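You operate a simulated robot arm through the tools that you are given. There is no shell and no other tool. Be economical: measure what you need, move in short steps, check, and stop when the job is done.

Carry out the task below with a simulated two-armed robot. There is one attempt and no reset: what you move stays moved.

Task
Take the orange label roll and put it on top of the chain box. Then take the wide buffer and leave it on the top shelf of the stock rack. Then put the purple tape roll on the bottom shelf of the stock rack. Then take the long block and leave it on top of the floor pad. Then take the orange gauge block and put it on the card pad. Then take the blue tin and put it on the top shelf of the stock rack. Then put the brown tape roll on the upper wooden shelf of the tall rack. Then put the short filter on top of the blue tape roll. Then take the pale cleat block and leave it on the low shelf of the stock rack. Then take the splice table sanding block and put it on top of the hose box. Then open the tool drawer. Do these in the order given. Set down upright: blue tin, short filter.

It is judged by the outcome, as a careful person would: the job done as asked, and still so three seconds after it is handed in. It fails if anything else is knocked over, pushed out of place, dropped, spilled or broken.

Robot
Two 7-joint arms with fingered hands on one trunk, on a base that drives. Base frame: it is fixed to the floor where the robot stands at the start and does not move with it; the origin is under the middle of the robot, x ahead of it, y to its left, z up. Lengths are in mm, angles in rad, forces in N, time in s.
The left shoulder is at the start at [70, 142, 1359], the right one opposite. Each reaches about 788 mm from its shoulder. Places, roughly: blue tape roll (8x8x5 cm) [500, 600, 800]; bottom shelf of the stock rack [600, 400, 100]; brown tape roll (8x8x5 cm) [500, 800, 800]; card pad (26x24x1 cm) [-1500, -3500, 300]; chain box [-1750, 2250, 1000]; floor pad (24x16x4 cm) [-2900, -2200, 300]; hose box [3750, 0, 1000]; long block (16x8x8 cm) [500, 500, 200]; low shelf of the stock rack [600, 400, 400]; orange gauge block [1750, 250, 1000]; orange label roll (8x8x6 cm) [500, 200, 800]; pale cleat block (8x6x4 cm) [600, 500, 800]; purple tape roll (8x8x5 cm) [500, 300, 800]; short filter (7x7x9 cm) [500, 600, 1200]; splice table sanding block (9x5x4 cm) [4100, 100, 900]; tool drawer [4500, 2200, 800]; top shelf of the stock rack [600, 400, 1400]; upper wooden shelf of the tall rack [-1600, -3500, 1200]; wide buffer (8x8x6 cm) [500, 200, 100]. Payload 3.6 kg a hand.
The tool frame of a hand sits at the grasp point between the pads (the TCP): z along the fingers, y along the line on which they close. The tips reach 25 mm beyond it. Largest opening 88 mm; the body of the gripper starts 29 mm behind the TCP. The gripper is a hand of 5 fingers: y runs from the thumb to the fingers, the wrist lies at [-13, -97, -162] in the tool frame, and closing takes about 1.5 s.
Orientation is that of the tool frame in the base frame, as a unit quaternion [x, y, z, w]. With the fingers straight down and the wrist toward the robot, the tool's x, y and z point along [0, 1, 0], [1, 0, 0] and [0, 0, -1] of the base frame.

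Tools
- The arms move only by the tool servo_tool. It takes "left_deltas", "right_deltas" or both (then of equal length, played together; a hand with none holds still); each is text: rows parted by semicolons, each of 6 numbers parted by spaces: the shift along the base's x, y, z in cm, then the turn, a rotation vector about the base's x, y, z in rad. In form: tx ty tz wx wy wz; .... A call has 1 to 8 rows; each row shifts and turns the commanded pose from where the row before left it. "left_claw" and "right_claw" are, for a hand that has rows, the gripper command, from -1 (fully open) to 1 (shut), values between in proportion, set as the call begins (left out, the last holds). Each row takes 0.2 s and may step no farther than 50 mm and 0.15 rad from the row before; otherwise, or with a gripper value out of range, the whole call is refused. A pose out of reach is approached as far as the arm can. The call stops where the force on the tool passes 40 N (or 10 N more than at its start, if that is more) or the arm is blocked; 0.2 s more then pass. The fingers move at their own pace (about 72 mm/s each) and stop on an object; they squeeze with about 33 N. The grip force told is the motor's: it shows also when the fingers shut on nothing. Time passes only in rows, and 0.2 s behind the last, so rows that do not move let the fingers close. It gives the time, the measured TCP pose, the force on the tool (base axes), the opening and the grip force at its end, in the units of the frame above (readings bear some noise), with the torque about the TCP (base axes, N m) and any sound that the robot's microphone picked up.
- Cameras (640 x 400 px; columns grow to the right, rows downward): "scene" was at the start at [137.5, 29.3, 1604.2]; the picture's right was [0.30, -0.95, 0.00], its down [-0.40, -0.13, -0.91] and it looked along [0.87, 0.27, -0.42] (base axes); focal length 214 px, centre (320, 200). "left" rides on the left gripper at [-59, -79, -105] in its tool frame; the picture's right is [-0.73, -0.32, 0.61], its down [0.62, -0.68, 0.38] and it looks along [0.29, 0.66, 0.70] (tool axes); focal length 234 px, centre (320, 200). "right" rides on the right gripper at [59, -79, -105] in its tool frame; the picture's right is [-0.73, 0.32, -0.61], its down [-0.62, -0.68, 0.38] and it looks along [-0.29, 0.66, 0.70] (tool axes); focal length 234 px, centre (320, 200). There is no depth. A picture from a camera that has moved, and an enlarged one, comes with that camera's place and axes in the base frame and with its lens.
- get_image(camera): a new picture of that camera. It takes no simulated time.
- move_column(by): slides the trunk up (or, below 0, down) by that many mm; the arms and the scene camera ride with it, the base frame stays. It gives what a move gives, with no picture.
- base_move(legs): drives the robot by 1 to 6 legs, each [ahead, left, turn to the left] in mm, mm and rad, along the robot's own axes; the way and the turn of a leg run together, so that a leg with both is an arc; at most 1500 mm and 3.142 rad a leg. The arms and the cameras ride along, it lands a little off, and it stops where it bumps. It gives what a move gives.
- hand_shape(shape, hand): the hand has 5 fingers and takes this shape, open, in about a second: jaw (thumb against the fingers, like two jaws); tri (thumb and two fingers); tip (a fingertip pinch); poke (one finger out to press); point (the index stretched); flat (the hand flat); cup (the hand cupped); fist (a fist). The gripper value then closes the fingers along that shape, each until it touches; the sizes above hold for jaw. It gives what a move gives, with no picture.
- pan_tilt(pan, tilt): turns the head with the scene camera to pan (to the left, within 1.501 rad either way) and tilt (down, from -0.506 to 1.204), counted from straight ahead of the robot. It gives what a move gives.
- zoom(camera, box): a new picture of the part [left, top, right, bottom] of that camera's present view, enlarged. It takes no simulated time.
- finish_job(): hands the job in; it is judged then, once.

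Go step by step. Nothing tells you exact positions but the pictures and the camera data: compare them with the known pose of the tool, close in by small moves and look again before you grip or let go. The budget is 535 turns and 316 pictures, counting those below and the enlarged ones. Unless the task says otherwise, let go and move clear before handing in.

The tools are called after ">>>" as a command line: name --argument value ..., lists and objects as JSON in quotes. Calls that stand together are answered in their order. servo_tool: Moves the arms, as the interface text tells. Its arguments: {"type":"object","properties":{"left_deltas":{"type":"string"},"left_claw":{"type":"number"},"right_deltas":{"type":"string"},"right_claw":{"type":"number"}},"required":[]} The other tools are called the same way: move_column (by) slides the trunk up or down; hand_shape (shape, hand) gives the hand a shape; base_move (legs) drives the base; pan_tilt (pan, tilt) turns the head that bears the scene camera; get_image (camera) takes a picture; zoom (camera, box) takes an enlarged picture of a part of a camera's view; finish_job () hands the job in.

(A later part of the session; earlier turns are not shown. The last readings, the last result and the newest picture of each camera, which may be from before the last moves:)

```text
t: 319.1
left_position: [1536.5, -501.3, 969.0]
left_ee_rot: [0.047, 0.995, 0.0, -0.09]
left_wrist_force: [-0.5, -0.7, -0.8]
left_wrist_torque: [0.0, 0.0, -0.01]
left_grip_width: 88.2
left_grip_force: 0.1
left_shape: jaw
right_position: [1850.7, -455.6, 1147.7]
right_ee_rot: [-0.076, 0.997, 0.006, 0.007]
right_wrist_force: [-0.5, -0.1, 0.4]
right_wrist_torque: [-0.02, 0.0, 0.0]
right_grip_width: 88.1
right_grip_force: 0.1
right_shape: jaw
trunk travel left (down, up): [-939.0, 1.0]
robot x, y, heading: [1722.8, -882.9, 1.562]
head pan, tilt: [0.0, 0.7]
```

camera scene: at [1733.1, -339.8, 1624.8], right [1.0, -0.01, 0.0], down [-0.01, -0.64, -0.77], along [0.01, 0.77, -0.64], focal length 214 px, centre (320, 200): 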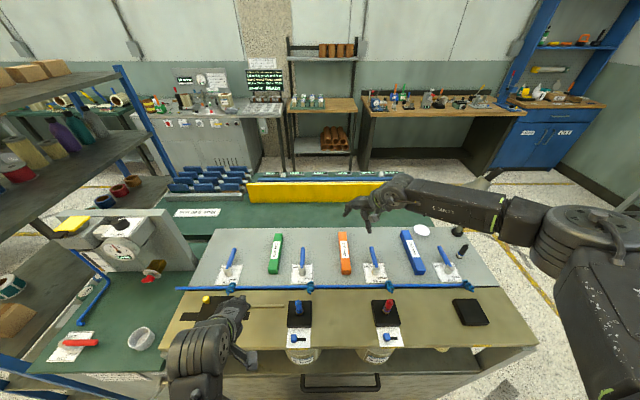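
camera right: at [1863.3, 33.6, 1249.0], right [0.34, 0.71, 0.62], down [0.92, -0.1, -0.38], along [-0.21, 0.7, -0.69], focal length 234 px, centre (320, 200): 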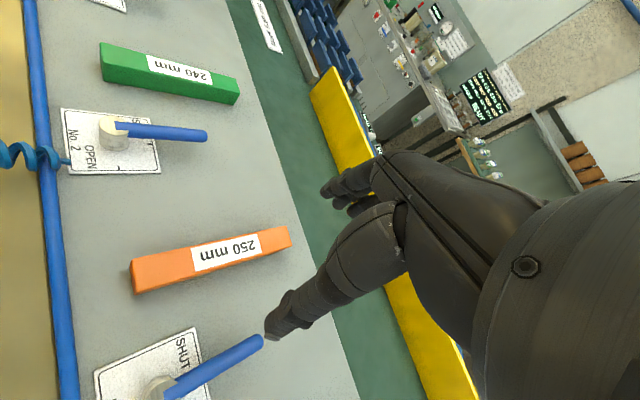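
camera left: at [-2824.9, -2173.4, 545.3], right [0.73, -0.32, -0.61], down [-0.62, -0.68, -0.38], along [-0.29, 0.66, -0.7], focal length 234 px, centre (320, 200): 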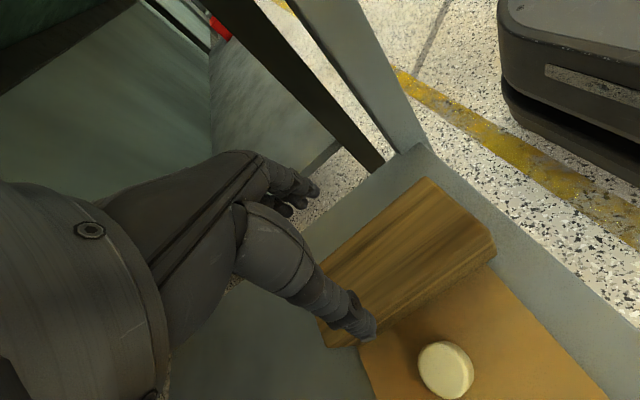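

>>> servo_tool --left_deltas "0 0 -1 0 -0.09 0; 0 0 -1 0 -0.09 0; 0 0 0 0 0 -0.13; 0 0 0 0 0 -0.13; 0 0 0 0 0 -0.13; 0 0 0 0 0 -0.13; 0 0 0 0 0 -0.13; 0 0 0 0 0 -0.13"

>>> servo_tool --left_deltas "0 0 0 0 0 -0.13; 0 0 0 0 0 -0.13; 0 0 0 0 0 -0.13; 0 0 0 0 0 -0.13; 0 0 0 0 0 -0.13; 0 0 0 0 0 -0.045; 0 0 0 0 0 0"

```text
t: 320.9
left_position: [1535.9, -496.9, 948.0]
left_ee_rot: [0.424, 0.906, 0.005, 0.002]
left_wrist_force: [-0.5, 0.0, 0.1]
left_wrist_torque: [0.02, 0.01, -0.01]
left_grip_width: 88.4
left_grip_force: 0.2
left_shape: jaw
right_position: [1852.1, -453.8, 1146.5]
right_ee_rot: [-0.077, 0.997, 0.005, 0.008]
right_wrist_force: [-0.3, 0.8, 0.1]
right_wrist_torque: [0.0, -0.01, -0.01]
right_grip_width: 87.9
right_grip_force: 0.1
right_shape: jaw
trunk travel left (down, up): [-939.0, 1.0]
robot x, y, heading: [1726.4, -885.3, 1.558]
head pan, tilt: [0.0, 0.7]
```

```text
t: 322.4
left_position: [1536.5, -498.6, 949.0]
left_ee_rot: [0.706, 0.708, 0.003, 0.001]
left_wrist_force: [0.0, 0.2, 0.0]
left_wrist_torque: [-0.02, 0.01, 0.01]
left_grip_width: 87.8
left_grip_force: 0.1
left_shape: jaw
right_position: [1852.9, -453.6, 1147.1]
right_ee_rot: [-0.077, 0.997, 0.005, 0.006]
right_wrist_force: [-0.1, 0.2, -0.4]
right_wrist_torque: [0.01, -0.02, 0.02]
right_grip_width: 88.1
right_grip_force: 0.0
right_shape: jaw
trunk travel left (down, up): [-939.0, 1.0]
robot x, y, heading: [1729.0, -885.9, 1.56]
head pan, tilt: [0.0, 0.7]
```

The left hand is now turned. I'll extend it forward and raise it to carrying height here in free space.

>>> servo_tool --left_deltas "0 3.6 3.2 0 0 0; 0 3.6 3.2 0 0 0; 0 3.6 3.2 0 0 0; 0 3.6 3.2 0 0 0; 0 3.6 3.2 0 0 0; 0 0 0 0 0 0"

```text
t: 323.9
left_position: [1538.2, -318.1, 1108.3]
left_ee_rot: [0.707, 0.708, 0.003, 0.002]
left_wrist_force: [0.3, -0.2, 0.8]
left_wrist_torque: [-0.02, -0.02, 0.02]
left_grip_width: 88.0
left_grip_force: 0.1
left_shape: jaw
right_position: [1852.4, -454.1, 1147.0]
right_ee_rot: [-0.077, 0.997, 0.006, 0.007]
right_wrist_force: [-0.8, -0.2, -0.1]
right_wrist_torque: [0.01, 0.01, -0.01]
right_grip_width: 88.0
right_grip_force: 0.1
right_shape: jaw
trunk travel left (down, up): [-939.0, 1.0]
robot x, y, heading: [1729.2, -884.1, 1.562]
head pan, tilt: [0.0, 0.7]
```

Works. I'll pull the right hand back a bit, then shift the base right 284 mm and forward to bring the left hand over the gauge block.

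>>> servo_tool --right_deltas "0 -3 3 0 0 0; 0 -3 3 0 0 0; 0 -2 3 0 0 0; 0 0 0 0 0 0"

>>> base_move --legs '[[0, -284, 0.008], [330, 0, 0]]'

>>> get_image --camera "left"

>>> get_image --camera "scene"

```text
t: 324.9
left_position: [1537.5, -319.4, 1107.1]
left_ee_rot: [0.707, 0.707, 0.003, 0.002]
left_wrist_force: [0.1, 0.3, -0.4]
left_wrist_torque: [0.0, 0.0, 0.0]
left_grip_width: 88.0
left_grip_force: 0.1
left_shape: jaw
right_position: [1840.3, -490.7, 1231.2]
right_ee_rot: [-0.078, 0.997, 0.004, 0.007]
right_wrist_force: [0.1, 0.1, 0.0]
right_wrist_torque: [0.04, -0.02, -0.02]
right_grip_width: 88.1
right_grip_force: 0.0
right_shape: jaw
right hand out of reach, approached as far as the arm can: row 2, 3
trunk travel left (down, up): [-939.0, 1.0]
robot x, y, heading: [1723.9, -884.6, 1.563]
head pan, tilt: [0.0, 0.7]
```

```text
t: 327.0
left_position: [1824.1, -298.9, 1105.7]
left_ee_rot: [0.722, 0.692, 0.002, 0.003]
left_wrist_force: [0.5, -0.9, -0.6]
left_wrist_torque: [-0.01, -0.01, 0.03]
left_grip_width: 88.3
left_grip_force: 0.0
left_shape: jaw
right_position: [2118.4, -484.4, 1230.4]
right_ee_rot: [-0.056, 0.998, 0.003, 0.007]
right_wrist_force: [-0.3, 0.2, -0.3]
right_wrist_torque: [-0.03, 0.02, 0.0]
right_grip_width: 87.7
right_grip_force: 0.0
right_shape: jaw
trunk travel left (down, up): [-939.0, 1.0]
robot x, y, heading: [1990.6, -873.9, 1.524]
head pan, tilt: [0.0, 0.7]
stopped in leg 1: the robot was blocked; the commanded pose is now the measured one
```

```text
191 pictures are left
camera left: at [1741.6, -354.5, 1210.7], right [-0.35, -0.71, -0.61], down [-0.65, 0.65, -0.39], along [0.67, 0.26, -0.69], focal length 234 px, centre (320, 200)
```

left: 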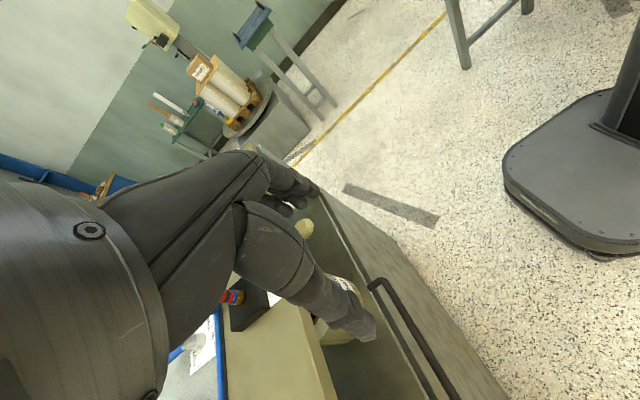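

```text
190 pictures are left
camera scene: at [1996.1, -735.2, 1624.4], right [1.0, -0.05, 0.0], down [-0.03, -0.64, -0.76], along [0.04, 0.76, -0.65], focal length 214 px, centre (320, 200)
```

scene: 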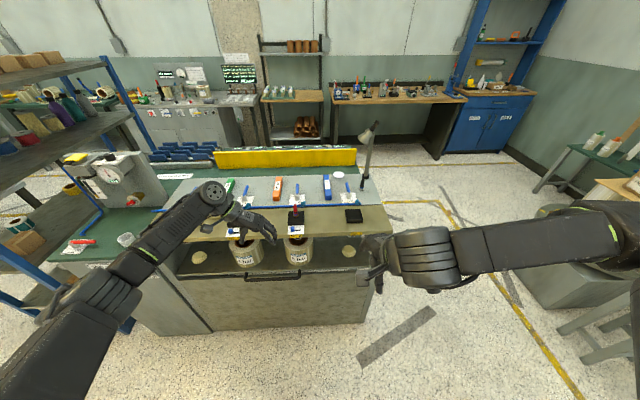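

The base bumped something on the right. Let me look there.

>>> pan_tilt --pan -1.2 --tilt 0.7

>>> get_image --camera "scene"

```text
t: 328.4
left_position: [1823.0, -300.8, 1107.1]
left_ee_rot: [0.72, 0.694, 0.004, 0.002]
left_wrist_force: [0.1, -0.2, 1.6]
left_wrist_torque: [0.03, -0.03, -0.03]
left_grip_width: 88.0
left_grip_force: 0.0
left_shape: jaw
right_position: [2117.7, -485.9, 1230.9]
right_ee_rot: [-0.057, 0.998, 0.004, 0.006]
right_wrist_force: [-0.3, 1.1, 0.9]
right_wrist_torque: [-0.02, 0.01, 0.01]
right_grip_width: 88.0
right_grip_force: 0.1
right_shape: jaw
trunk travel left (down, up): [-939.0, 1.0]
robot x, y, heading: [1991.8, -873.2, 1.523]
head pan, tilt: [-1.201, 0.7]
```

```text
189 pictures are left
camera scene: at [2071.1, -795.5, 1624.7], right [0.31, -0.95, 0.0], down [-0.61, -0.2, -0.76], along [0.73, 0.24, -0.64], focal length 214 px, centre (320, 200)
```

scene: 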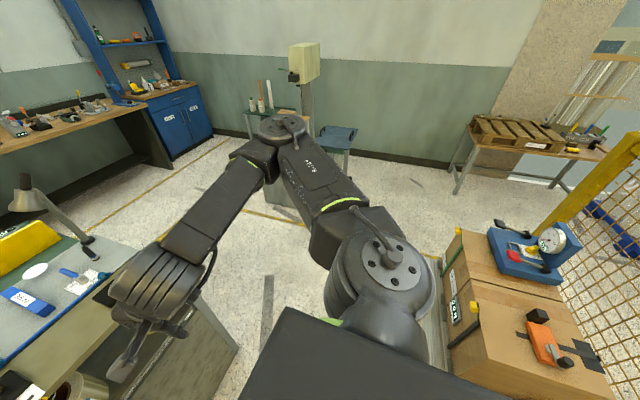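

A table with boxes stands on my right; only the base's side touched it and nothing appears displaced. I'll move slightly left, forward past it, then correct.

>>> base_move --legs '[[0, 15, 0.04], [330, 0, 0]]'

>>> get_image --camera "left"

>>> get_image --camera "scene"

```text
t: 331.0
left_position: [1792.2, 27.3, 1108.3]
left_ee_rot: [0.709, 0.705, 0.003, 0.001]
left_wrist_force: [-0.6, -0.6, -0.8]
left_wrist_torque: [0.01, 0.0, 0.01]
left_grip_width: 87.8
left_grip_force: 0.0
left_shape: jaw
right_position: [2094.2, -148.9, 1232.3]
right_ee_rot: [-0.073, 0.997, 0.004, 0.009]
right_wrist_force: [0.7, 0.9, -0.1]
right_wrist_torque: [0.01, 0.0, -0.02]
right_grip_width: 88.0
right_grip_force: 0.0
right_shape: jaw
trunk travel left (down, up): [-939.0, 1.0]
robot x, y, heading: [1978.0, -538.2, 1.55]
head pan, tilt: [-1.201, 0.7]
```

```text
188 pictures are left
camera left: at [1712.2, -31.7, 1212.5], right [-0.32, -0.72, -0.61], down [-0.67, 0.63, -0.39], along [0.66, 0.29, -0.69], focal length 234 px, centre (320, 200)
```

left: 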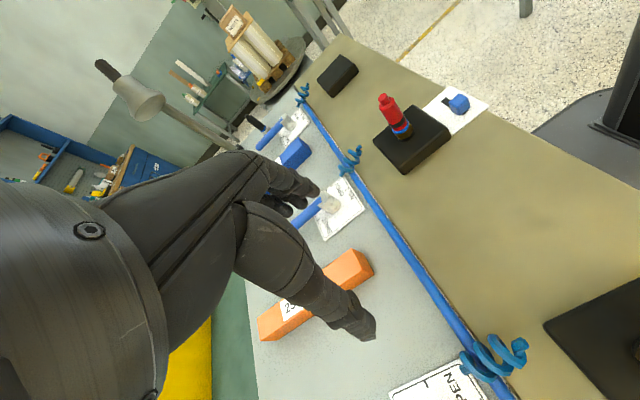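

```text
187 pictures are left
camera scene: at [2058.1, -460.2, 1624.9], right [0.35, -0.94, 0.0], down [-0.6, -0.22, -0.77], along [0.72, 0.27, -0.64], focal length 214 px, centre (320, 200)
```

scene: 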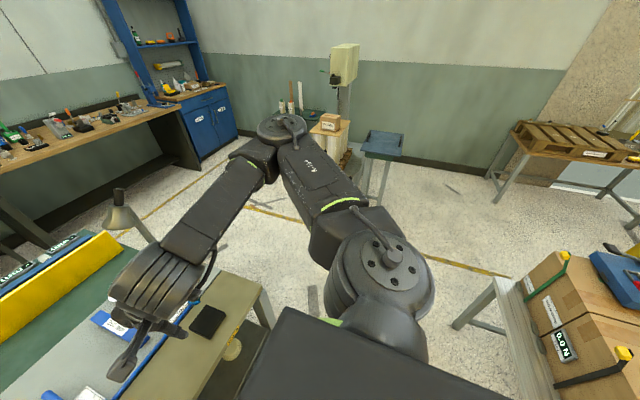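

>>> pan_tilt --pan 0.3 --tilt 0.8

>>> zoom --camera "scene" --box '[180, 100, 400, 260]'

>>> zoom --camera "left" --box '[220, 200, 420, 360]'

```text
t: 332.6
left_position: [1793.1, 29.2, 1107.2]
left_ee_rot: [0.709, 0.706, 0.003, 0.002]
left_wrist_force: [0.6, 0.0, -1.2]
left_wrist_torque: [0.02, -0.02, 0.02]
left_grip_width: 88.1
left_grip_force: 0.0
left_shape: jaw
right_position: [2093.0, -145.4, 1230.7]
right_ee_rot: [-0.074, 0.997, 0.004, 0.007]
right_wrist_force: [-0.3, -0.9, 0.1]
right_wrist_torque: [-0.02, 0.01, 0.0]
right_grip_width: 88.0
right_grip_force: 0.0
right_shape: jaw
trunk travel left (down, up): [-939.0, 1.0]
robot x, y, heading: [1976.3, -536.9, 1.558]
head pan, tilt: [0.3, 0.799]
```

```text
2.50 times, centred on (290, 180) of scene
camera zoom: at [1955.9, -408.8, 1616.4], right [0.96, 0.28, 0.0], down [0.2, -0.69, -0.7], along [-0.19, 0.67, -0.72], focal length 536 px, centre (395, 250)
```

zoom: 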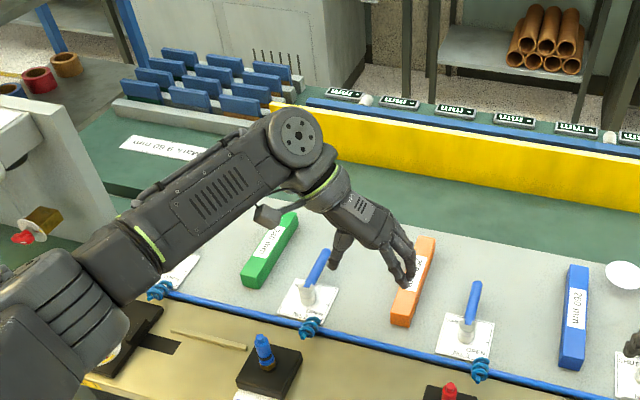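

```text
2.50 times, centred on (320, 280) of left
camera zoom: at [1712.2, -29.3, 1211.3], right [-0.32, -0.72, -0.61], down [-0.67, 0.63, -0.39], along [0.66, 0.29, -0.69], focal length 585 px, centre (320, 0)
```

zoom: 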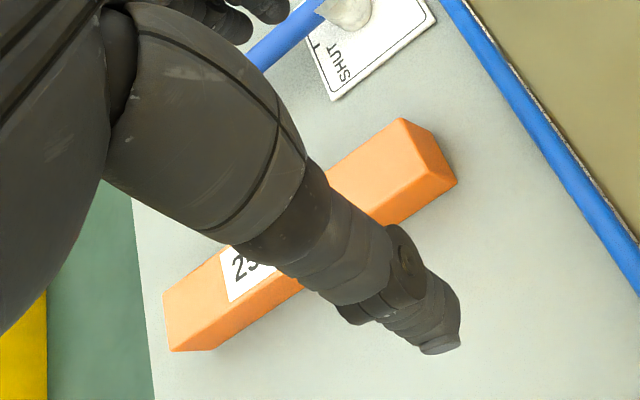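

The gauge block centre is about (1812, 112). I'll creep the base forward 50 mm and reach the rest with the arm.

>>> base_move --legs '[[50, 0, 0.01]]'

>>> servo_tool --left_deltas "1 1.5 0 0 0 0; 1 1.5 0 0 0 0; 0 0 0 0 0 0"

>>> get_image --camera "left"

>>> zoom --camera "scene" --box '[180, 100, 400, 260]'

```text
t: 333.5
left_position: [1788.7, 67.7, 1112.7]
left_ee_rot: [0.706, 0.708, 0.006, -0.001]
left_wrist_force: [-0.4, -2.0, 2.0]
left_wrist_torque: [0.03, 0.0, 0.0]
left_grip_width: 88.0
left_grip_force: 0.2
left_shape: jaw
right_position: [2090.8, -106.4, 1234.0]
right_ee_rot: [-0.08, 0.997, 0.008, 0.007]
right_wrist_force: [-0.4, 0.1, 0.8]
right_wrist_torque: [0.03, 0.0, -0.02]
right_grip_width: 87.8
right_grip_force: 0.0
right_shape: jaw
trunk travel left (down, up): [-939.0, 1.0]
robot x, y, heading: [1980.7, -491.9, 1.567]
head pan, tilt: [0.3, 0.799]
```

```text
t: 334.3
left_position: [1807.0, 104.1, 1106.7]
left_ee_rot: [0.706, 0.708, 0.004, 0.002]
left_wrist_force: [0.2, -0.6, -0.9]
left_wrist_torque: [-0.04, 0.0, 0.03]
left_grip_width: 87.9
left_grip_force: 0.0
left_shape: jaw
right_position: [2089.7, -96.6, 1231.6]
right_ee_rot: [-0.079, 0.997, 0.004, 0.007]
right_wrist_force: [0.4, 1.2, -0.1]
right_wrist_torque: [0.01, -0.01, 0.0]
right_grip_width: 87.8
right_grip_force: 0.2
right_shape: jaw
trunk travel left (down, up): [-939.0, 1.0]
robot x, y, heading: [1978.7, -489.0, 1.566]
head pan, tilt: [0.3, 0.799]
```

```text
184 pictures are left
camera left: at [1726.7, 44.1, 1210.6], right [-0.31, -0.73, -0.61], down [-0.68, 0.62, -0.39], along [0.66, 0.29, -0.69], focal length 234 px, centre (320, 200)
```

left: 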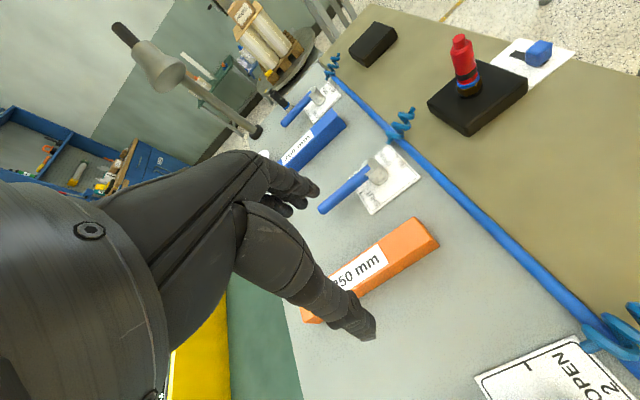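

```text
2.50 times, centred on (290, 180) of scene
camera zoom: at [1954.7, -360.8, 1616.4], right [0.96, 0.29, 0.0], down [0.21, -0.69, -0.7], along [-0.2, 0.67, -0.72], focal length 536 px, centre (395, 250)
```

zoom: 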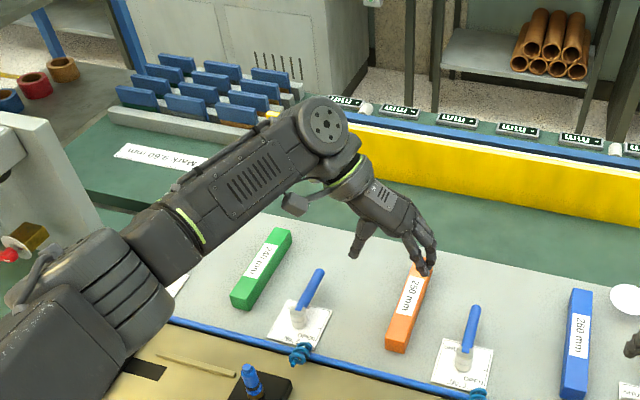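

>>> servo_tool --left_deltas "0.8 1.2 0 0 0 0; 0 0 -2 0 0 0; 0 0 -2 0 0 0; 0 0 0 0 0 0" --left_claw -0.6

>>> get_image --camera "left"

```text
t: 335.3
left_position: [1816.4, 119.6, 1068.7]
left_ee_rot: [0.706, 0.709, 0.003, 0.002]
left_wrist_force: [0.0, -0.2, 0.4]
left_wrist_torque: [0.02, -0.01, 0.03]
left_grip_width: 70.7
left_grip_force: 0.1
left_shape: jaw
right_position: [2090.2, -97.1, 1230.9]
right_ee_rot: [-0.079, 0.997, 0.004, 0.007]
right_wrist_force: [0.2, -0.5, -0.5]
right_wrist_torque: [-0.02, -0.04, 0.01]
right_grip_width: 87.9
right_grip_force: 0.0
right_shape: jaw
trunk travel left (down, up): [-939.0, 1.0]
robot x, y, heading: [1977.1, -490.5, 1.564]
head pan, tilt: [0.3, 0.799]
```

```text
182 pictures are left
camera left: at [1736.1, 58.4, 1172.2], right [-0.32, -0.73, -0.61], down [-0.68, 0.62, -0.39], along [0.66, 0.29, -0.69], focal length 234 px, centre (320, 200)
```

left: 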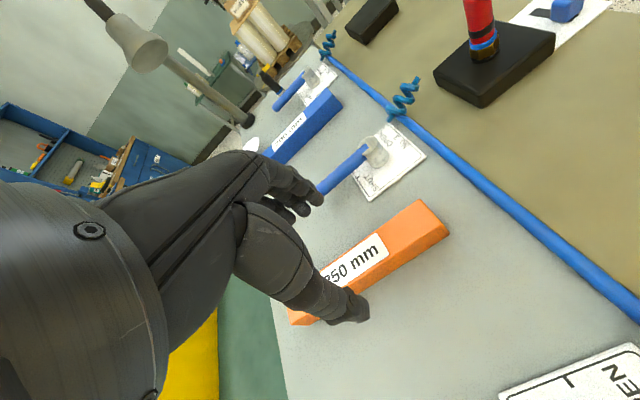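

>>> servo_tool --left_deltas "-0.4 0 -1.5 0 0 0; 0 0 -1.2 0 0 0; 0 0 -0.8 0 0 0; 0 0 0 0 0 0"

>>> get_image --camera "left"

>>> zoom --camera "scene" --box '[250, 150, 400, 250]'

```text
t: 336.3
left_position: [1811.8, 117.6, 1032.1]
left_ee_rot: [0.706, 0.708, 0.004, 0.002]
left_wrist_force: [0.5, 0.0, 0.1]
left_wrist_torque: [0.01, -0.01, 0.02]
left_grip_width: 70.8
left_grip_force: 0.0
left_shape: jaw
right_position: [2089.5, -95.1, 1230.1]
right_ee_rot: [-0.08, 0.997, 0.004, 0.007]
right_wrist_force: [-0.6, -0.7, -0.6]
right_wrist_torque: [0.0, 0.02, 0.03]
right_grip_width: 88.0
right_grip_force: 0.0
right_shape: jaw
trunk travel left (down, up): [-939.0, 1.0]
robot x, y, heading: [1976.4, -488.1, 1.565]
head pan, tilt: [0.3, 0.799]
```

```text
181 pictures are left
camera left: at [1731.4, 58.8, 1136.7], right [-0.31, -0.73, -0.61], down [-0.68, 0.62, -0.39], along [0.66, 0.29, -0.69], focal length 234 px, centre (320, 200)
```

left: 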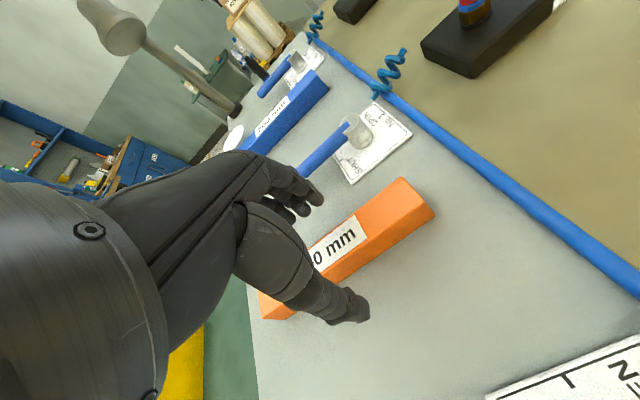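

```text
4.00 times, centred on (325, 200) of scene
camera zoom: at [1955.0, -360.9, 1616.4], right [0.96, 0.29, 0.0], down [0.21, -0.69, -0.7], along [-0.2, 0.67, -0.72], focal length 858 px, centre (300, 200)
```

zoom: 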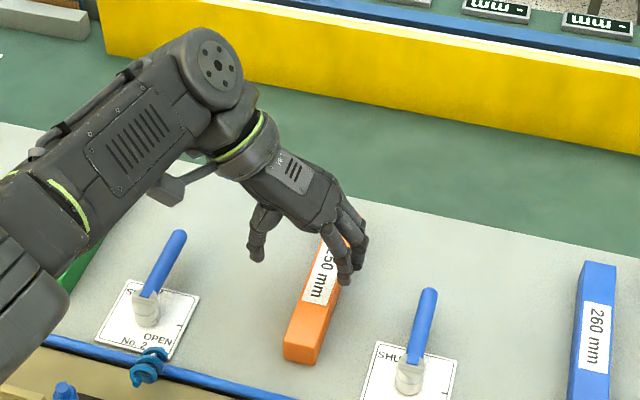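

>>> servo_tool --left_deltas "0 0 -0.6 0 0 0; 0 0 -0.6 0 0 0; 0 0 -0.4 0 0 0; 0 0 0 0 0 0"

>>> get_image --camera "left"

```text
t: 337.3
left_position: [1811.8, 118.9, 1016.0]
left_ee_rot: [0.705, 0.709, 0.003, 0.002]
left_wrist_force: [-0.3, 0.3, 0.3]
left_wrist_torque: [0.03, -0.02, 0.0]
left_grip_width: 70.9
left_grip_force: 0.1
left_shape: jaw
right_position: [2090.4, -95.5, 1230.9]
right_ee_rot: [-0.08, 0.997, 0.004, 0.006]
right_wrist_force: [-0.8, 0.2, -0.2]
right_wrist_torque: [-0.04, -0.01, -0.01]
right_grip_width: 87.8
right_grip_force: 0.0
right_shape: jaw
trunk travel left (down, up): [-939.0, 1.0]
robot x, y, heading: [1981.7, -490.9, 1.561]
head pan, tilt: [0.3, 0.799]
```

```text
179 pictures are left
camera left: at [1731.8, 59.2, 1120.7], right [-0.31, -0.73, -0.61], down [-0.68, 0.62, -0.39], along [0.66, 0.29, -0.69], focal length 234 px, centre (320, 200)
```

left: 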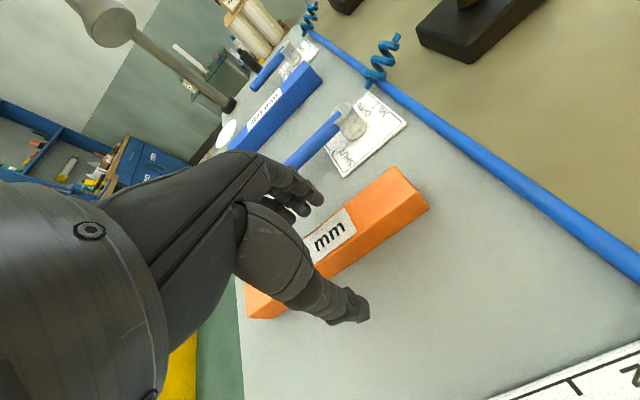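

>>> servo_tool --left_deltas "0 0 -0.4 0 0 0; 0 0 -0.4 0 0 0; 0 0 0 0 0 0"

>>> servo_tool --left_deltas "0 0 -0.3 0 0 0; 0 0 -0.2 0 0 0; 0 0 0 0 0 0"

```text
t: 338.1
left_position: [1811.7, 118.2, 1007.7]
left_ee_rot: [0.705, 0.709, 0.005, 0.003]
left_wrist_force: [-0.1, -1.1, -0.6]
left_wrist_torque: [0.0, 0.06, -0.02]
left_grip_width: 70.7
left_grip_force: 0.0
left_shape: jaw
right_position: [2091.0, -95.6, 1230.6]
right_ee_rot: [-0.079, 0.997, 0.004, 0.007]
right_wrist_force: [0.3, 0.1, -0.2]
right_wrist_torque: [0.0, -0.02, -0.01]
right_grip_width: 87.8
right_grip_force: 0.1
right_shape: jaw
trunk travel left (down, up): [-939.0, 1.0]
robot x, y, heading: [1978.9, -486.5, 1.564]
head pan, tilt: [0.3, 0.799]
```

```text
t: 338.9
left_position: [1811.3, 116.5, 1003.5]
left_ee_rot: [0.706, 0.708, 0.003, 0.002]
left_wrist_force: [0.2, -0.2, 0.2]
left_wrist_torque: [0.02, 0.03, 0.0]
left_grip_width: 70.6
left_grip_force: 0.2
left_shape: jaw
right_position: [2090.8, -96.6, 1231.7]
right_ee_rot: [-0.08, 0.997, 0.004, 0.007]
right_wrist_force: [-0.8, -0.6, 0.9]
right_wrist_torque: [0.05, 0.03, -0.01]
right_grip_width: 88.0
right_grip_force: 0.0
right_shape: jaw
trunk travel left (down, up): [-939.0, 1.0]
robot x, y, heading: [1978.6, -490.3, 1.562]
head pan, tilt: [0.3, 0.799]
```

Still no contact; a close look.

>>> zoom --camera "left" --box '[200, 120, 460, 340]'

>>> zoom --camera "scene" --box '[270, 160, 390, 250]'

```text
1.82 times, centred on (330, 230) of left
camera zoom: at [1731.6, 57.5, 1107.3], right [-0.32, -0.73, -0.61], down [-0.68, 0.62, -0.39], along [0.66, 0.29, -0.69], focal length 426 px, centre (302, 146)
```

zoom: 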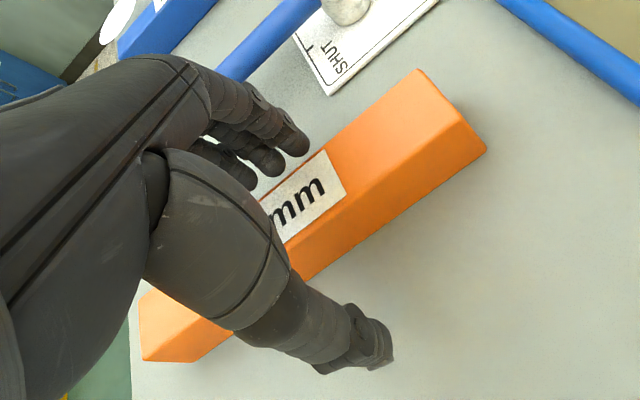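

```text
4.44 times, centred on (330, 205) of scene
camera zoom: at [1955.1, -361.0, 1616.4], right [0.96, 0.29, 0.0], down [0.21, -0.69, -0.7], along [-0.2, 0.67, -0.72], focal length 953 px, centre (276, 178)
```

zoom: 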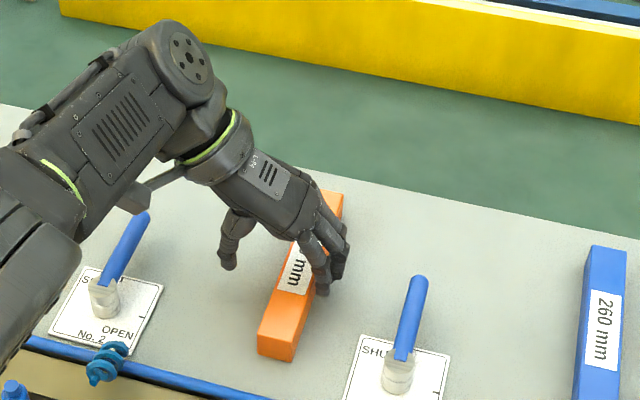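

>>> servo_tool --left_deltas "0 0 -0.4 0 0 0; 0 0 -0.4 0 0 0; 0 0 0 0 0 0"

>>> servo_tool --left_deltas "0 0 -0.3 0 0 0; 0 0 -0.3 0 0 0; 0 0 0 0 0 0"

>>> zoom --camera "left" --box '[200, 120, 460, 340]'

```text
t: 339.7
left_position: [1811.9, 115.1, 994.9]
left_ee_rot: [0.705, 0.709, 0.004, 0.002]
left_wrist_force: [0.2, 1.3, 0.2]
left_wrist_torque: [-0.02, 0.03, -0.01]
left_grip_width: 70.7
left_grip_force: 0.1
left_shape: jaw
left hand out of reach, approached as far as the arm can: row 2
right_position: [2091.4, -96.4, 1231.6]
right_ee_rot: [-0.079, 0.997, 0.003, 0.007]
right_wrist_force: [1.6, -0.2, 0.2]
right_wrist_torque: [-0.01, 0.0, 0.01]
right_grip_width: 87.9
right_grip_force: 0.0
right_shape: jaw
trunk travel left (down, up): [-939.0, 1.0]
robot x, y, heading: [1976.9, -491.9, 1.562]
head pan, tilt: [0.3, 0.799]
```

```text
t: 340.5
left_position: [1813.3, 113.1, 989.6]
left_ee_rot: [0.706, 0.708, 0.003, 0.002]
left_wrist_force: [0.1, 0.6, -0.6]
left_wrist_torque: [0.02, 0.02, -0.03]
left_grip_width: 70.4
left_grip_force: 0.1
left_shape: jaw
right_position: [2090.1, -97.2, 1230.9]
right_ee_rot: [-0.079, 0.997, 0.005, 0.007]
right_wrist_force: [-0.6, 0.0, 0.2]
right_wrist_torque: [-0.03, 0.0, -0.03]
right_grip_width: 87.8
right_grip_force: 0.1
right_shape: jaw
trunk travel left (down, up): [-939.0, 1.0]
robot x, y, heading: [1979.6, -487.4, 1.568]
head pan, tilt: [0.3, 0.799]
```

```text
1.82 times, centred on (330, 230) of left
camera zoom: at [1733.4, 52.6, 1094.4], right [-0.32, -0.73, -0.61], down [-0.68, 0.62, -0.39], along [0.66, 0.29, -0.69], focal length 426 px, centre (302, 146)
```

zoom: 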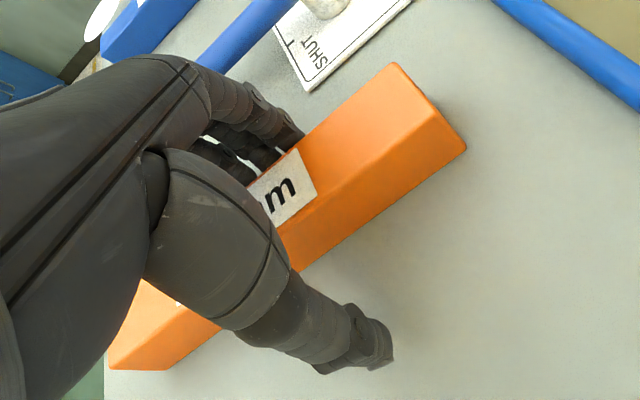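

The arm is near its reach; I'll lower the remaining bit with the trunk.

>>> move_column --by -12

>>> zoom --camera "left" --box '[200, 120, 460, 340]'

```text
t: 341.1
left_position: [1812.5, 112.2, 978.8]
left_ee_rot: [0.705, 0.709, 0.004, 0.002]
left_wrist_force: [0.0, 0.2, 4.8]
left_wrist_torque: [0.02, -0.17, -0.01]
left_grip_width: 70.1
left_grip_force: 0.0
left_shape: jaw
right_position: [2089.5, -97.0, 1218.9]
right_ee_rot: [-0.079, 0.997, 0.005, 0.007]
right_wrist_force: [0.1, -0.5, 0.4]
right_wrist_torque: [-0.02, 0.01, 0.03]
right_grip_width: 87.6
right_grip_force: 0.0
right_shape: jaw
trunk travel left (down, up): [-927.0, 13.0]
robot x, y, heading: [1979.2, -491.0, 1.563]
head pan, tilt: [0.3, 0.799]
```

```text
1.82 times, centred on (330, 230) of left
camera zoom: at [1733.5, 51.7, 1083.3], right [-0.31, -0.73, -0.61], down [-0.68, 0.62, -0.39], along [0.66, 0.3, -0.69], focal length 426 px, centre (302, 146)
```

zoom: 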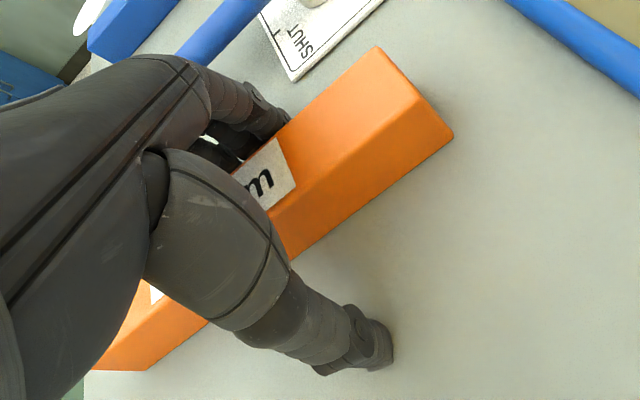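

Fingertips touch the plate. I'll raise 4 mm and close.

>>> move_column --by 4

>>> servo_tool --left_deltas "0 0 0 0 0 0; 0 0 0 0 0 0; 0 0 0 0 0 0; 0 0 0 0 0 0; 0 0 0 0 0 0; 0 0 0 0 0 0; 0 0 0 0 0 0" --left_claw 1

>>> zoom --camera "left" --box '[200, 120, 460, 340]'

```text
t: 341.7
left_position: [1813.2, 112.1, 982.4]
left_ee_rot: [0.706, 0.708, 0.003, 0.001]
left_wrist_force: [0.2, -1.2, 0.6]
left_wrist_torque: [-0.02, -0.01, -0.02]
left_grip_width: 70.4
left_grip_force: 0.1
left_shape: jaw
right_position: [2089.9, -96.9, 1223.9]
right_ee_rot: [-0.079, 0.997, 0.004, 0.007]
right_wrist_force: [-0.2, -0.3, -0.5]
right_wrist_torque: [0.02, 0.0, -0.01]
right_grip_width: 87.8
right_grip_force: 0.0
right_shape: jaw
trunk travel left (down, up): [-931.0, 9.0]
robot x, y, heading: [1979.2, -491.4, 1.57]
head pan, tilt: [0.3, 0.799]
```

```text
t: 343.3
left_position: [1813.4, 112.0, 981.2]
left_ee_rot: [0.706, 0.708, 0.004, 0.002]
left_wrist_force: [0.2, 0.4, 0.3]
left_wrist_torque: [-0.01, -0.03, -0.01]
left_grip_width: 23.4
left_grip_force: 33.2
left_shape: jaw
right_position: [2090.0, -97.0, 1222.7]
right_ee_rot: [-0.079, 0.997, 0.003, 0.007]
right_wrist_force: [0.1, -0.4, -0.1]
right_wrist_torque: [0.0, 0.0, 0.04]
right_grip_width: 87.9
right_grip_force: 0.1
right_shape: jaw
trunk travel left (down, up): [-931.0, 9.0]
robot x, y, heading: [1978.2, -487.9, 1.566]
head pan, tilt: [0.3, 0.799]
```

```text
1.82 times, centred on (330, 230) of left
camera zoom: at [1733.1, 52.7, 1086.3], right [-0.32, -0.73, -0.61], down [-0.68, 0.62, -0.39], along [0.66, 0.29, -0.69], focal length 426 px, centre (302, 146)
```

zoom: 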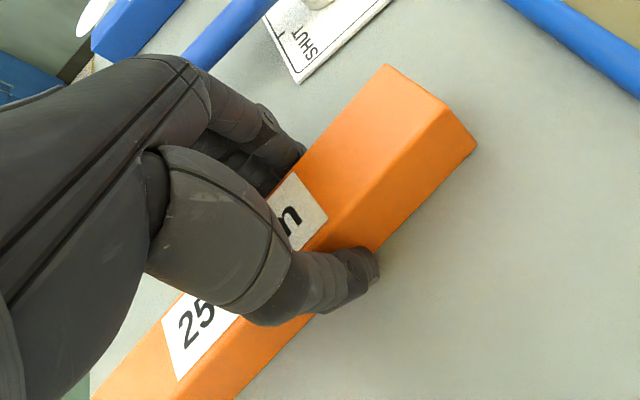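

Gripped. Lifting carefully.

>>> servo_tool --left_deltas "0 0 1 0 0 0; 0 0 2 0 0 0; 0 0 3 0 0 0; 0 0 3 0 0 0; 0 0 3 0 0 0; 0 0 0 0 0 0"

>>> get_image --camera "left"

```text
t: 344.7
left_position: [1811.5, 111.8, 1104.0]
left_ee_rot: [0.705, 0.709, 0.003, 0.002]
left_wrist_force: [0.7, 0.0, -0.5]
left_wrist_torque: [-0.03, -0.01, -0.02]
left_grip_width: 23.4
left_grip_force: 33.1
left_shape: jaw
right_position: [2090.8, -96.9, 1223.9]
right_ee_rot: [-0.08, 0.997, 0.004, 0.007]
right_wrist_force: [0.5, 0.5, -0.2]
right_wrist_torque: [-0.02, -0.02, 0.0]
right_grip_width: 87.8
right_grip_force: 0.0
right_shape: jaw
trunk travel left (down, up): [-931.0, 9.0]
robot x, y, heading: [1975.8, -491.7, 1.565]
head pan, tilt: [0.3, 0.799]
```

```text
173 pictures are left
camera left: at [1731.7, 53.2, 1208.5], right [-0.31, -0.73, -0.61], down [-0.68, 0.62, -0.39], along [0.66, 0.29, -0.69], focal length 234 px, centre (320, 200)
```

left: 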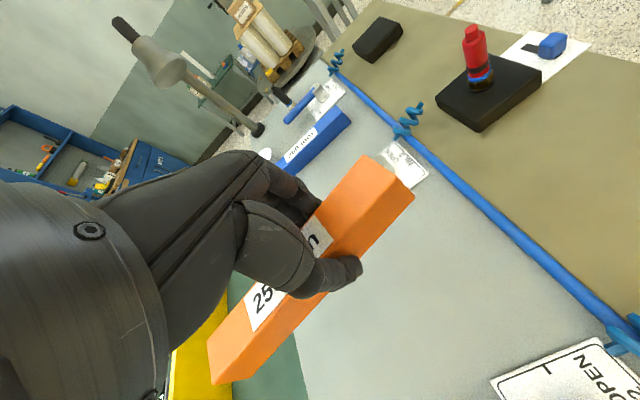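

Held securely. I'll back away, shift left clear of the box table, and drive to the tall rack.

>>> base_move --legs '[[-160, 0, 0], [0, 280, 0], [-450, 0, 0]]'

>>> base_move --legs '[[0, 0, 1.57], [1500, 0, 0], [500, 0, 0]]'

>>> pan_tilt --pan 0.9 --tilt 0.5

>>> get_image --camera "scene"

```text
t: 350.0
left_position: [1515.6, -503.9, 1103.2]
left_ee_rot: [0.705, 0.709, 0.002, 0.003]
left_wrist_force: [0.3, 0.7, -1.3]
left_wrist_torque: [-0.02, 0.0, -0.02]
left_grip_width: 23.3
left_grip_force: 33.2
left_shape: jaw
right_position: [1797.0, -712.7, 1222.5]
right_ee_rot: [-0.082, 0.997, 0.003, 0.007]
right_wrist_force: [-0.8, 0.2, -1.0]
right_wrist_torque: [-0.02, 0.0, 0.02]
right_grip_width: 87.7
right_grip_force: 0.0
right_shape: jaw
trunk travel left (down, up): [-931.0, 9.0]
robot x, y, heading: [1687.3, -1105.9, 1.573]
head pan, tilt: [0.3, 0.799]
```

```text
t: 363.8
left_position: [-896.5, -1191.5, 1104.4]
left_ee_rot: [0.02, 1.0, 0.003, -0.001]
left_wrist_force: [0.2, -0.7, -0.8]
left_wrist_torque: [0.0, 0.0, 0.01]
left_grip_width: 23.4
left_grip_force: 32.7
left_shape: jaw
right_position: [-675.3, -923.0, 1223.5]
right_ee_rot: [0.747, -0.665, -0.009, -0.002]
right_wrist_force: [-0.2, 0.6, 0.2]
right_wrist_torque: [0.0, 0.02, 0.0]
right_grip_width: 87.7
right_grip_force: 0.0
right_shape: jaw
trunk travel left (down, up): [-931.0, 9.0]
robot x, y, heading: [-288.8, -1051.1, 3.088]
head pan, tilt: [0.3, 0.799]
```

```text
t: 364.8
left_position: [-897.7, -1192.8, 1103.5]
left_ee_rot: [0.019, 1.0, 0.003, -0.001]
left_wrist_force: [-0.2, -0.3, -1.0]
left_wrist_torque: [-0.02, -0.06, 0.02]
left_grip_width: 23.2
left_grip_force: 33.2
left_shape: jaw
right_position: [-676.3, -922.8, 1222.3]
right_ee_rot: [0.748, -0.664, -0.008, -0.002]
right_wrist_force: [0.0, -0.2, -0.8]
right_wrist_torque: [-0.01, -0.01, 0.01]
right_grip_width: 87.9
right_grip_force: 0.0
right_shape: jaw
trunk travel left (down, up): [-931.0, 9.0]
robot x, y, heading: [-287.5, -1049.2, 3.088]
head pan, tilt: [0.901, 0.499]
```

```text
172 pictures are left
camera scene: at [-398.8, -1114.9, 1634.3], right [-0.75, 0.66, 0.0], down [0.32, 0.36, -0.88], along [-0.58, -0.66, -0.48], focal length 214 px, centre (320, 200)
```

scene: 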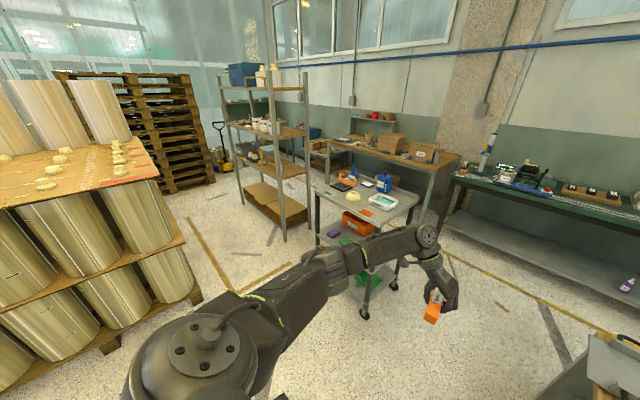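

The tall rack's front faces +x at x≈-1400, y -2880…-4050. I'll draw the left hand in, turn it back to normal, and check the passage beside the pallet.

>>> servo_tool --left_deltas "4.4 0 -2.3 0 0 0; 4.4 0 -2.3 0 0 0; 4.4 0 -2.3 0 0 0; 4.4 0 -2.3 0 0 0; 4.2 0 -2.3 0 0 0; 0 0 -2.3 0 0 0.13; 0 0 0 0 0 0.13; 0 0 0 0 0 0.13"

>>> servo_tool --left_deltas "0 0 0 0 0 0.13; 0 0 0 0 0 0.13; 0 0 0 0 0 0.13; 0 0 0 0 0 0.13; 0 0 0 0 0 0.13; 0 0 0 0 0 0.13; 0 0 0 0 0 0.13; 0 0 0 0 0 0.13"

>>> servo_tool --left_deltas "0 0 0 0 0 0.13; 0 0 0 0 0 0.01; 0 0 0 0 0 0"

>>> base_move --legs '[[500, 0, 0.053]]'

```text
t: 366.6
left_position: [-678.7, -1193.5, 965.1]
left_ee_rot: [-0.176, 0.984, 0.003, -0.003]
left_wrist_force: [-0.5, 0.2, -0.7]
left_wrist_torque: [0.0, 0.01, 0.01]
left_grip_width: 23.3
left_grip_force: 32.8
left_shape: jaw
right_position: [-674.8, -922.5, 1224.2]
right_ee_rot: [0.747, -0.664, -0.009, -0.003]
right_wrist_force: [0.3, 0.6, 0.5]
right_wrist_torque: [-0.01, 0.0, 0.0]
right_grip_width: 87.9
right_grip_force: 0.0
right_shape: jaw
trunk travel left (down, up): [-931.0, 9.0]
robot x, y, heading: [-288.3, -1050.9, 3.088]
head pan, tilt: [0.901, 0.499]
```

```text
t: 368.4
left_position: [-679.6, -1192.0, 966.0]
left_ee_rot: [-0.642, 0.767, 0.002, -0.005]
left_wrist_force: [0.2, 0.4, -1.3]
left_wrist_torque: [0.05, -0.01, -0.01]
left_grip_width: 22.9
left_grip_force: 33.0
left_shape: jaw
right_position: [-676.6, -922.1, 1223.0]
right_ee_rot: [0.748, -0.664, -0.008, -0.003]
right_wrist_force: [-0.8, -0.1, 1.0]
right_wrist_torque: [0.0, -0.01, -0.03]
right_grip_width: 87.9
right_grip_force: 0.1
right_shape: jaw
trunk travel left (down, up): [-931.0, 9.0]
robot x, y, heading: [-288.6, -1055.1, 3.092]
head pan, tilt: [0.901, 0.499]
```

```text
t: 369.1
left_position: [-680.0, -1192.4, 965.3]
left_ee_rot: [-0.693, 0.72, 0.003, -0.003]
left_wrist_force: [0.4, -0.1, -1.0]
left_wrist_torque: [0.05, 0.0, -0.01]
left_grip_width: 23.1
left_grip_force: 33.5
left_shape: jaw
right_position: [-675.8, -923.2, 1223.6]
right_ee_rot: [0.747, -0.665, -0.008, -0.002]
right_wrist_force: [-0.3, 0.0, -0.3]
right_wrist_torque: [-0.02, -0.02, 0.02]
right_grip_width: 88.0
right_grip_force: 0.0
right_shape: jaw
trunk travel left (down, up): [-931.0, 9.0]
robot x, y, heading: [-290.4, -1052.3, 3.089]
head pan, tilt: [0.901, 0.499]
```

```text
t: 372.1
left_position: [-1162.9, -1205.5, 966.5]
left_ee_rot: [0.714, -0.7, -0.002, 0.003]
left_wrist_force: [0.6, 0.9, -2.3]
left_wrist_torque: [0.03, 0.0, 0.0]
left_grip_width: 23.2
left_grip_force: 33.1
left_shape: jaw
right_position: [-1174.2, -935.5, 1222.2]
right_ee_rot: [0.767, -0.642, -0.008, -0.001]
right_wrist_force: [0.3, 0.3, 0.4]
right_wrist_torque: [-0.02, -0.02, 0.02]
right_grip_width: 87.7
right_grip_force: 0.1
right_shape: jaw
trunk travel left (down, up): [-931.0, 9.0]
robot x, y, heading: [-781.4, -1039.9, -3.13]
head pan, tilt: [0.901, 0.499]
```

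>>> base_move --legs '[[70, 0, -0.011], [0, 1450, 0]]'

>>> pan_tilt --pan 0.9 --tilt 0.6

>>> get_image --camera "scene"

```text
t: 379.9
left_position: [-1247.1, -2651.2, 966.0]
left_ee_rot: [0.708, -0.706, -0.002, 0.002]
left_wrist_force: [-0.7, 0.1, -0.9]
left_wrist_torque: [0.01, 0.02, -0.02]
left_grip_width: 23.1
left_grip_force: 33.1
left_shape: jaw
right_position: [-1255.2, -2381.6, 1222.8]
right_ee_rot: [0.76, -0.65, -0.007, -0.002]
right_wrist_force: [0.4, 0.1, -0.8]
right_wrist_torque: [-0.05, -0.01, 0.01]
right_grip_width: 87.8
right_grip_force: 0.0
right_shape: jaw
trunk travel left (down, up): [-931.0, 9.0]
robot x, y, heading: [-859.7, -2495.2, 3.135]
head pan, tilt: [0.901, 0.499]
```

```text
t: 380.6
left_position: [-1248.7, -2651.5, 964.6]
left_ee_rot: [0.708, -0.706, -0.002, 0.003]
left_wrist_force: [-0.3, -0.5, -1.4]
left_wrist_torque: [0.06, 0.02, 0.01]
left_grip_width: 23.1
left_grip_force: 32.8
left_shape: jaw
right_position: [-1255.1, -2381.5, 1223.1]
right_ee_rot: [0.76, -0.649, -0.007, -0.002]
right_wrist_force: [-0.3, -0.9, 0.5]
right_wrist_torque: [0.01, 0.01, 0.0]
right_grip_width: 87.8
right_grip_force: 0.1
right_shape: jaw
trunk travel left (down, up): [-931.0, 9.0]
robot x, y, heading: [-861.4, -2497.0, 3.136]
head pan, tilt: [0.901, 0.6]
```

```text
171 pictures are left
camera scene: at [-968.3, -2561.2, 1625.3], right [-0.78, 0.63, 0.0], down [0.35, 0.44, -0.83], along [-0.52, -0.64, -0.56], focal length 214 px, centre (320, 200)
```

scene: 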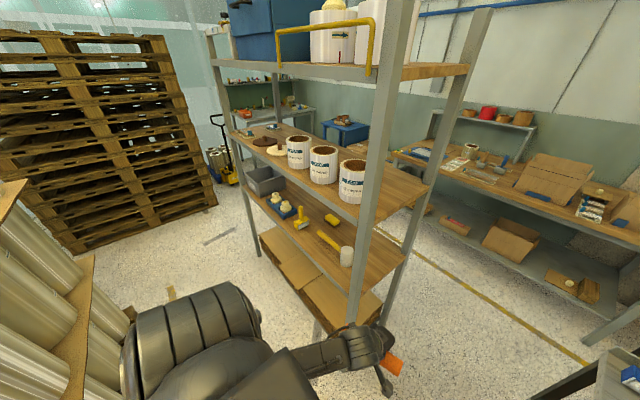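

The bottom shelf of the tall rack carries the cardboard sheets. I'll strafe alongside and lower the trunk for a closer look.

>>> base_move --legs '[[0, 820, 0.005]]'

>>> move_column --by -400

>>> move_column --by -100

>>> pan_tilt --pan 0.2 --tilt 0.6

>>> get_image --camera "scene"

>>> get_image --camera "left"

```text
t: 384.9
left_position: [-1250.0, -3463.0, 965.1]
left_ee_rot: [0.711, -0.703, -0.001, 0.004]
left_wrist_force: [0.1, 0.3, -1.2]
left_wrist_torque: [0.03, 0.01, 0.01]
left_grip_width: 23.1
left_grip_force: 32.9
left_shape: jaw
right_position: [-1259.9, -3194.9, 1222.5]
right_ee_rot: [0.762, -0.647, -0.007, -0.002]
right_wrist_force: [0.1, 0.1, 0.2]
right_wrist_torque: [-0.01, -0.01, -0.03]
right_grip_width: 88.1
right_grip_force: 0.0
right_shape: jaw
trunk travel left (down, up): [-931.0, 9.0]
robot x, y, heading: [-863.7, -3305.8, 3.141]
head pan, tilt: [0.901, 0.6]
```

```text
t: 388.7
left_position: [-1251.1, -3465.1, 565.2]
left_ee_rot: [0.71, -0.704, -0.002, 0.003]
left_wrist_force: [-0.5, 0.3, -1.2]
left_wrist_torque: [0.02, 0.01, 0.01]
left_grip_width: 23.0
left_grip_force: 33.1
left_shape: jaw
right_position: [-1261.0, -3195.5, 822.9]
right_ee_rot: [0.762, -0.647, -0.007, -0.001]
right_wrist_force: [-0.5, 0.5, 1.1]
right_wrist_torque: [0.02, 0.01, 0.01]
right_grip_width: 87.9
right_grip_force: 0.0
right_shape: jaw
trunk travel left (down, up): [-531.0, 409.0]
robot x, y, heading: [-866.1, -3305.5, 3.138]
head pan, tilt: [0.901, 0.6]
```

```text
t: 390.1
left_position: [-1250.6, -3463.8, 465.2]
left_ee_rot: [0.711, -0.703, -0.001, 0.004]
left_wrist_force: [0.0, -0.5, -1.5]
left_wrist_torque: [0.02, -0.01, 0.02]
left_grip_width: 23.2
left_grip_force: 32.6
left_shape: jaw
right_position: [-1260.0, -3195.2, 722.8]
right_ee_rot: [0.762, -0.647, -0.008, -0.002]
right_wrist_force: [0.4, -0.5, -0.1]
right_wrist_torque: [-0.01, 0.0, -0.01]
right_grip_width: 87.9
right_grip_force: 0.0
right_shape: jaw
trunk travel left (down, up): [-431.0, 509.0]
robot x, y, heading: [-865.0, -3306.3, 3.138]
head pan, tilt: [0.901, 0.6]
```

```text
t: 391.1
left_position: [-1250.5, -3464.6, 466.5]
left_ee_rot: [0.71, -0.704, -0.001, 0.003]
left_wrist_force: [-0.3, -0.2, -1.6]
left_wrist_torque: [0.03, -0.01, 0.0]
left_grip_width: 23.0
left_grip_force: 32.5
left_shape: jaw
right_position: [-1259.4, -3195.1, 723.9]
right_ee_rot: [0.763, -0.646, -0.007, -0.002]
right_wrist_force: [-0.4, 0.0, -0.1]
right_wrist_torque: [0.01, -0.01, 0.01]
right_grip_width: 87.9
right_grip_force: 0.2
right_shape: jaw
trunk travel left (down, up): [-431.0, 509.0]
robot x, y, heading: [-863.6, -3303.8, 3.139]
head pan, tilt: [0.201, 0.6]
```

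```text
170 pictures are left
camera scene: at [-1003.6, -3320.6, 1125.3], right [-0.2, 0.98, 0.0], down [0.55, 0.11, -0.82], along [-0.81, -0.16, -0.57], focal length 214 px, centre (320, 200)
```

scene: 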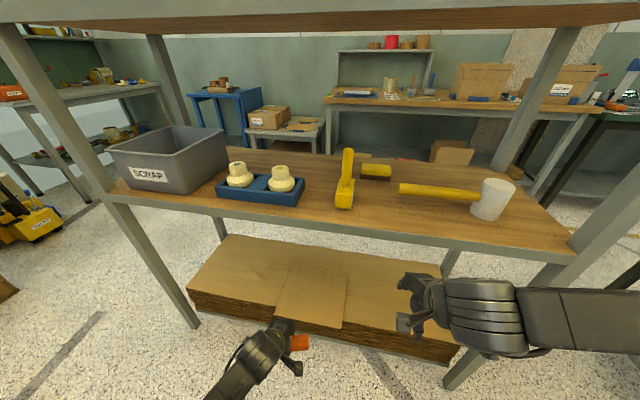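

```text
169 pictures are left
camera left: at [-1172.1, -3404.9, 569.9], right [0.31, 0.73, -0.61], down [0.68, -0.62, -0.39], along [-0.66, -0.3, -0.69], focal length 234 px, centre (320, 200)
```

left: 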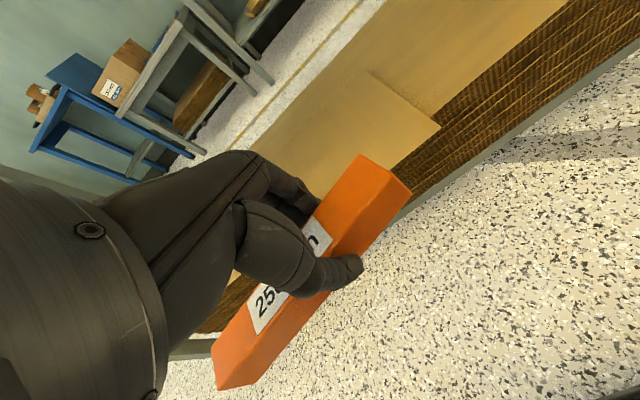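

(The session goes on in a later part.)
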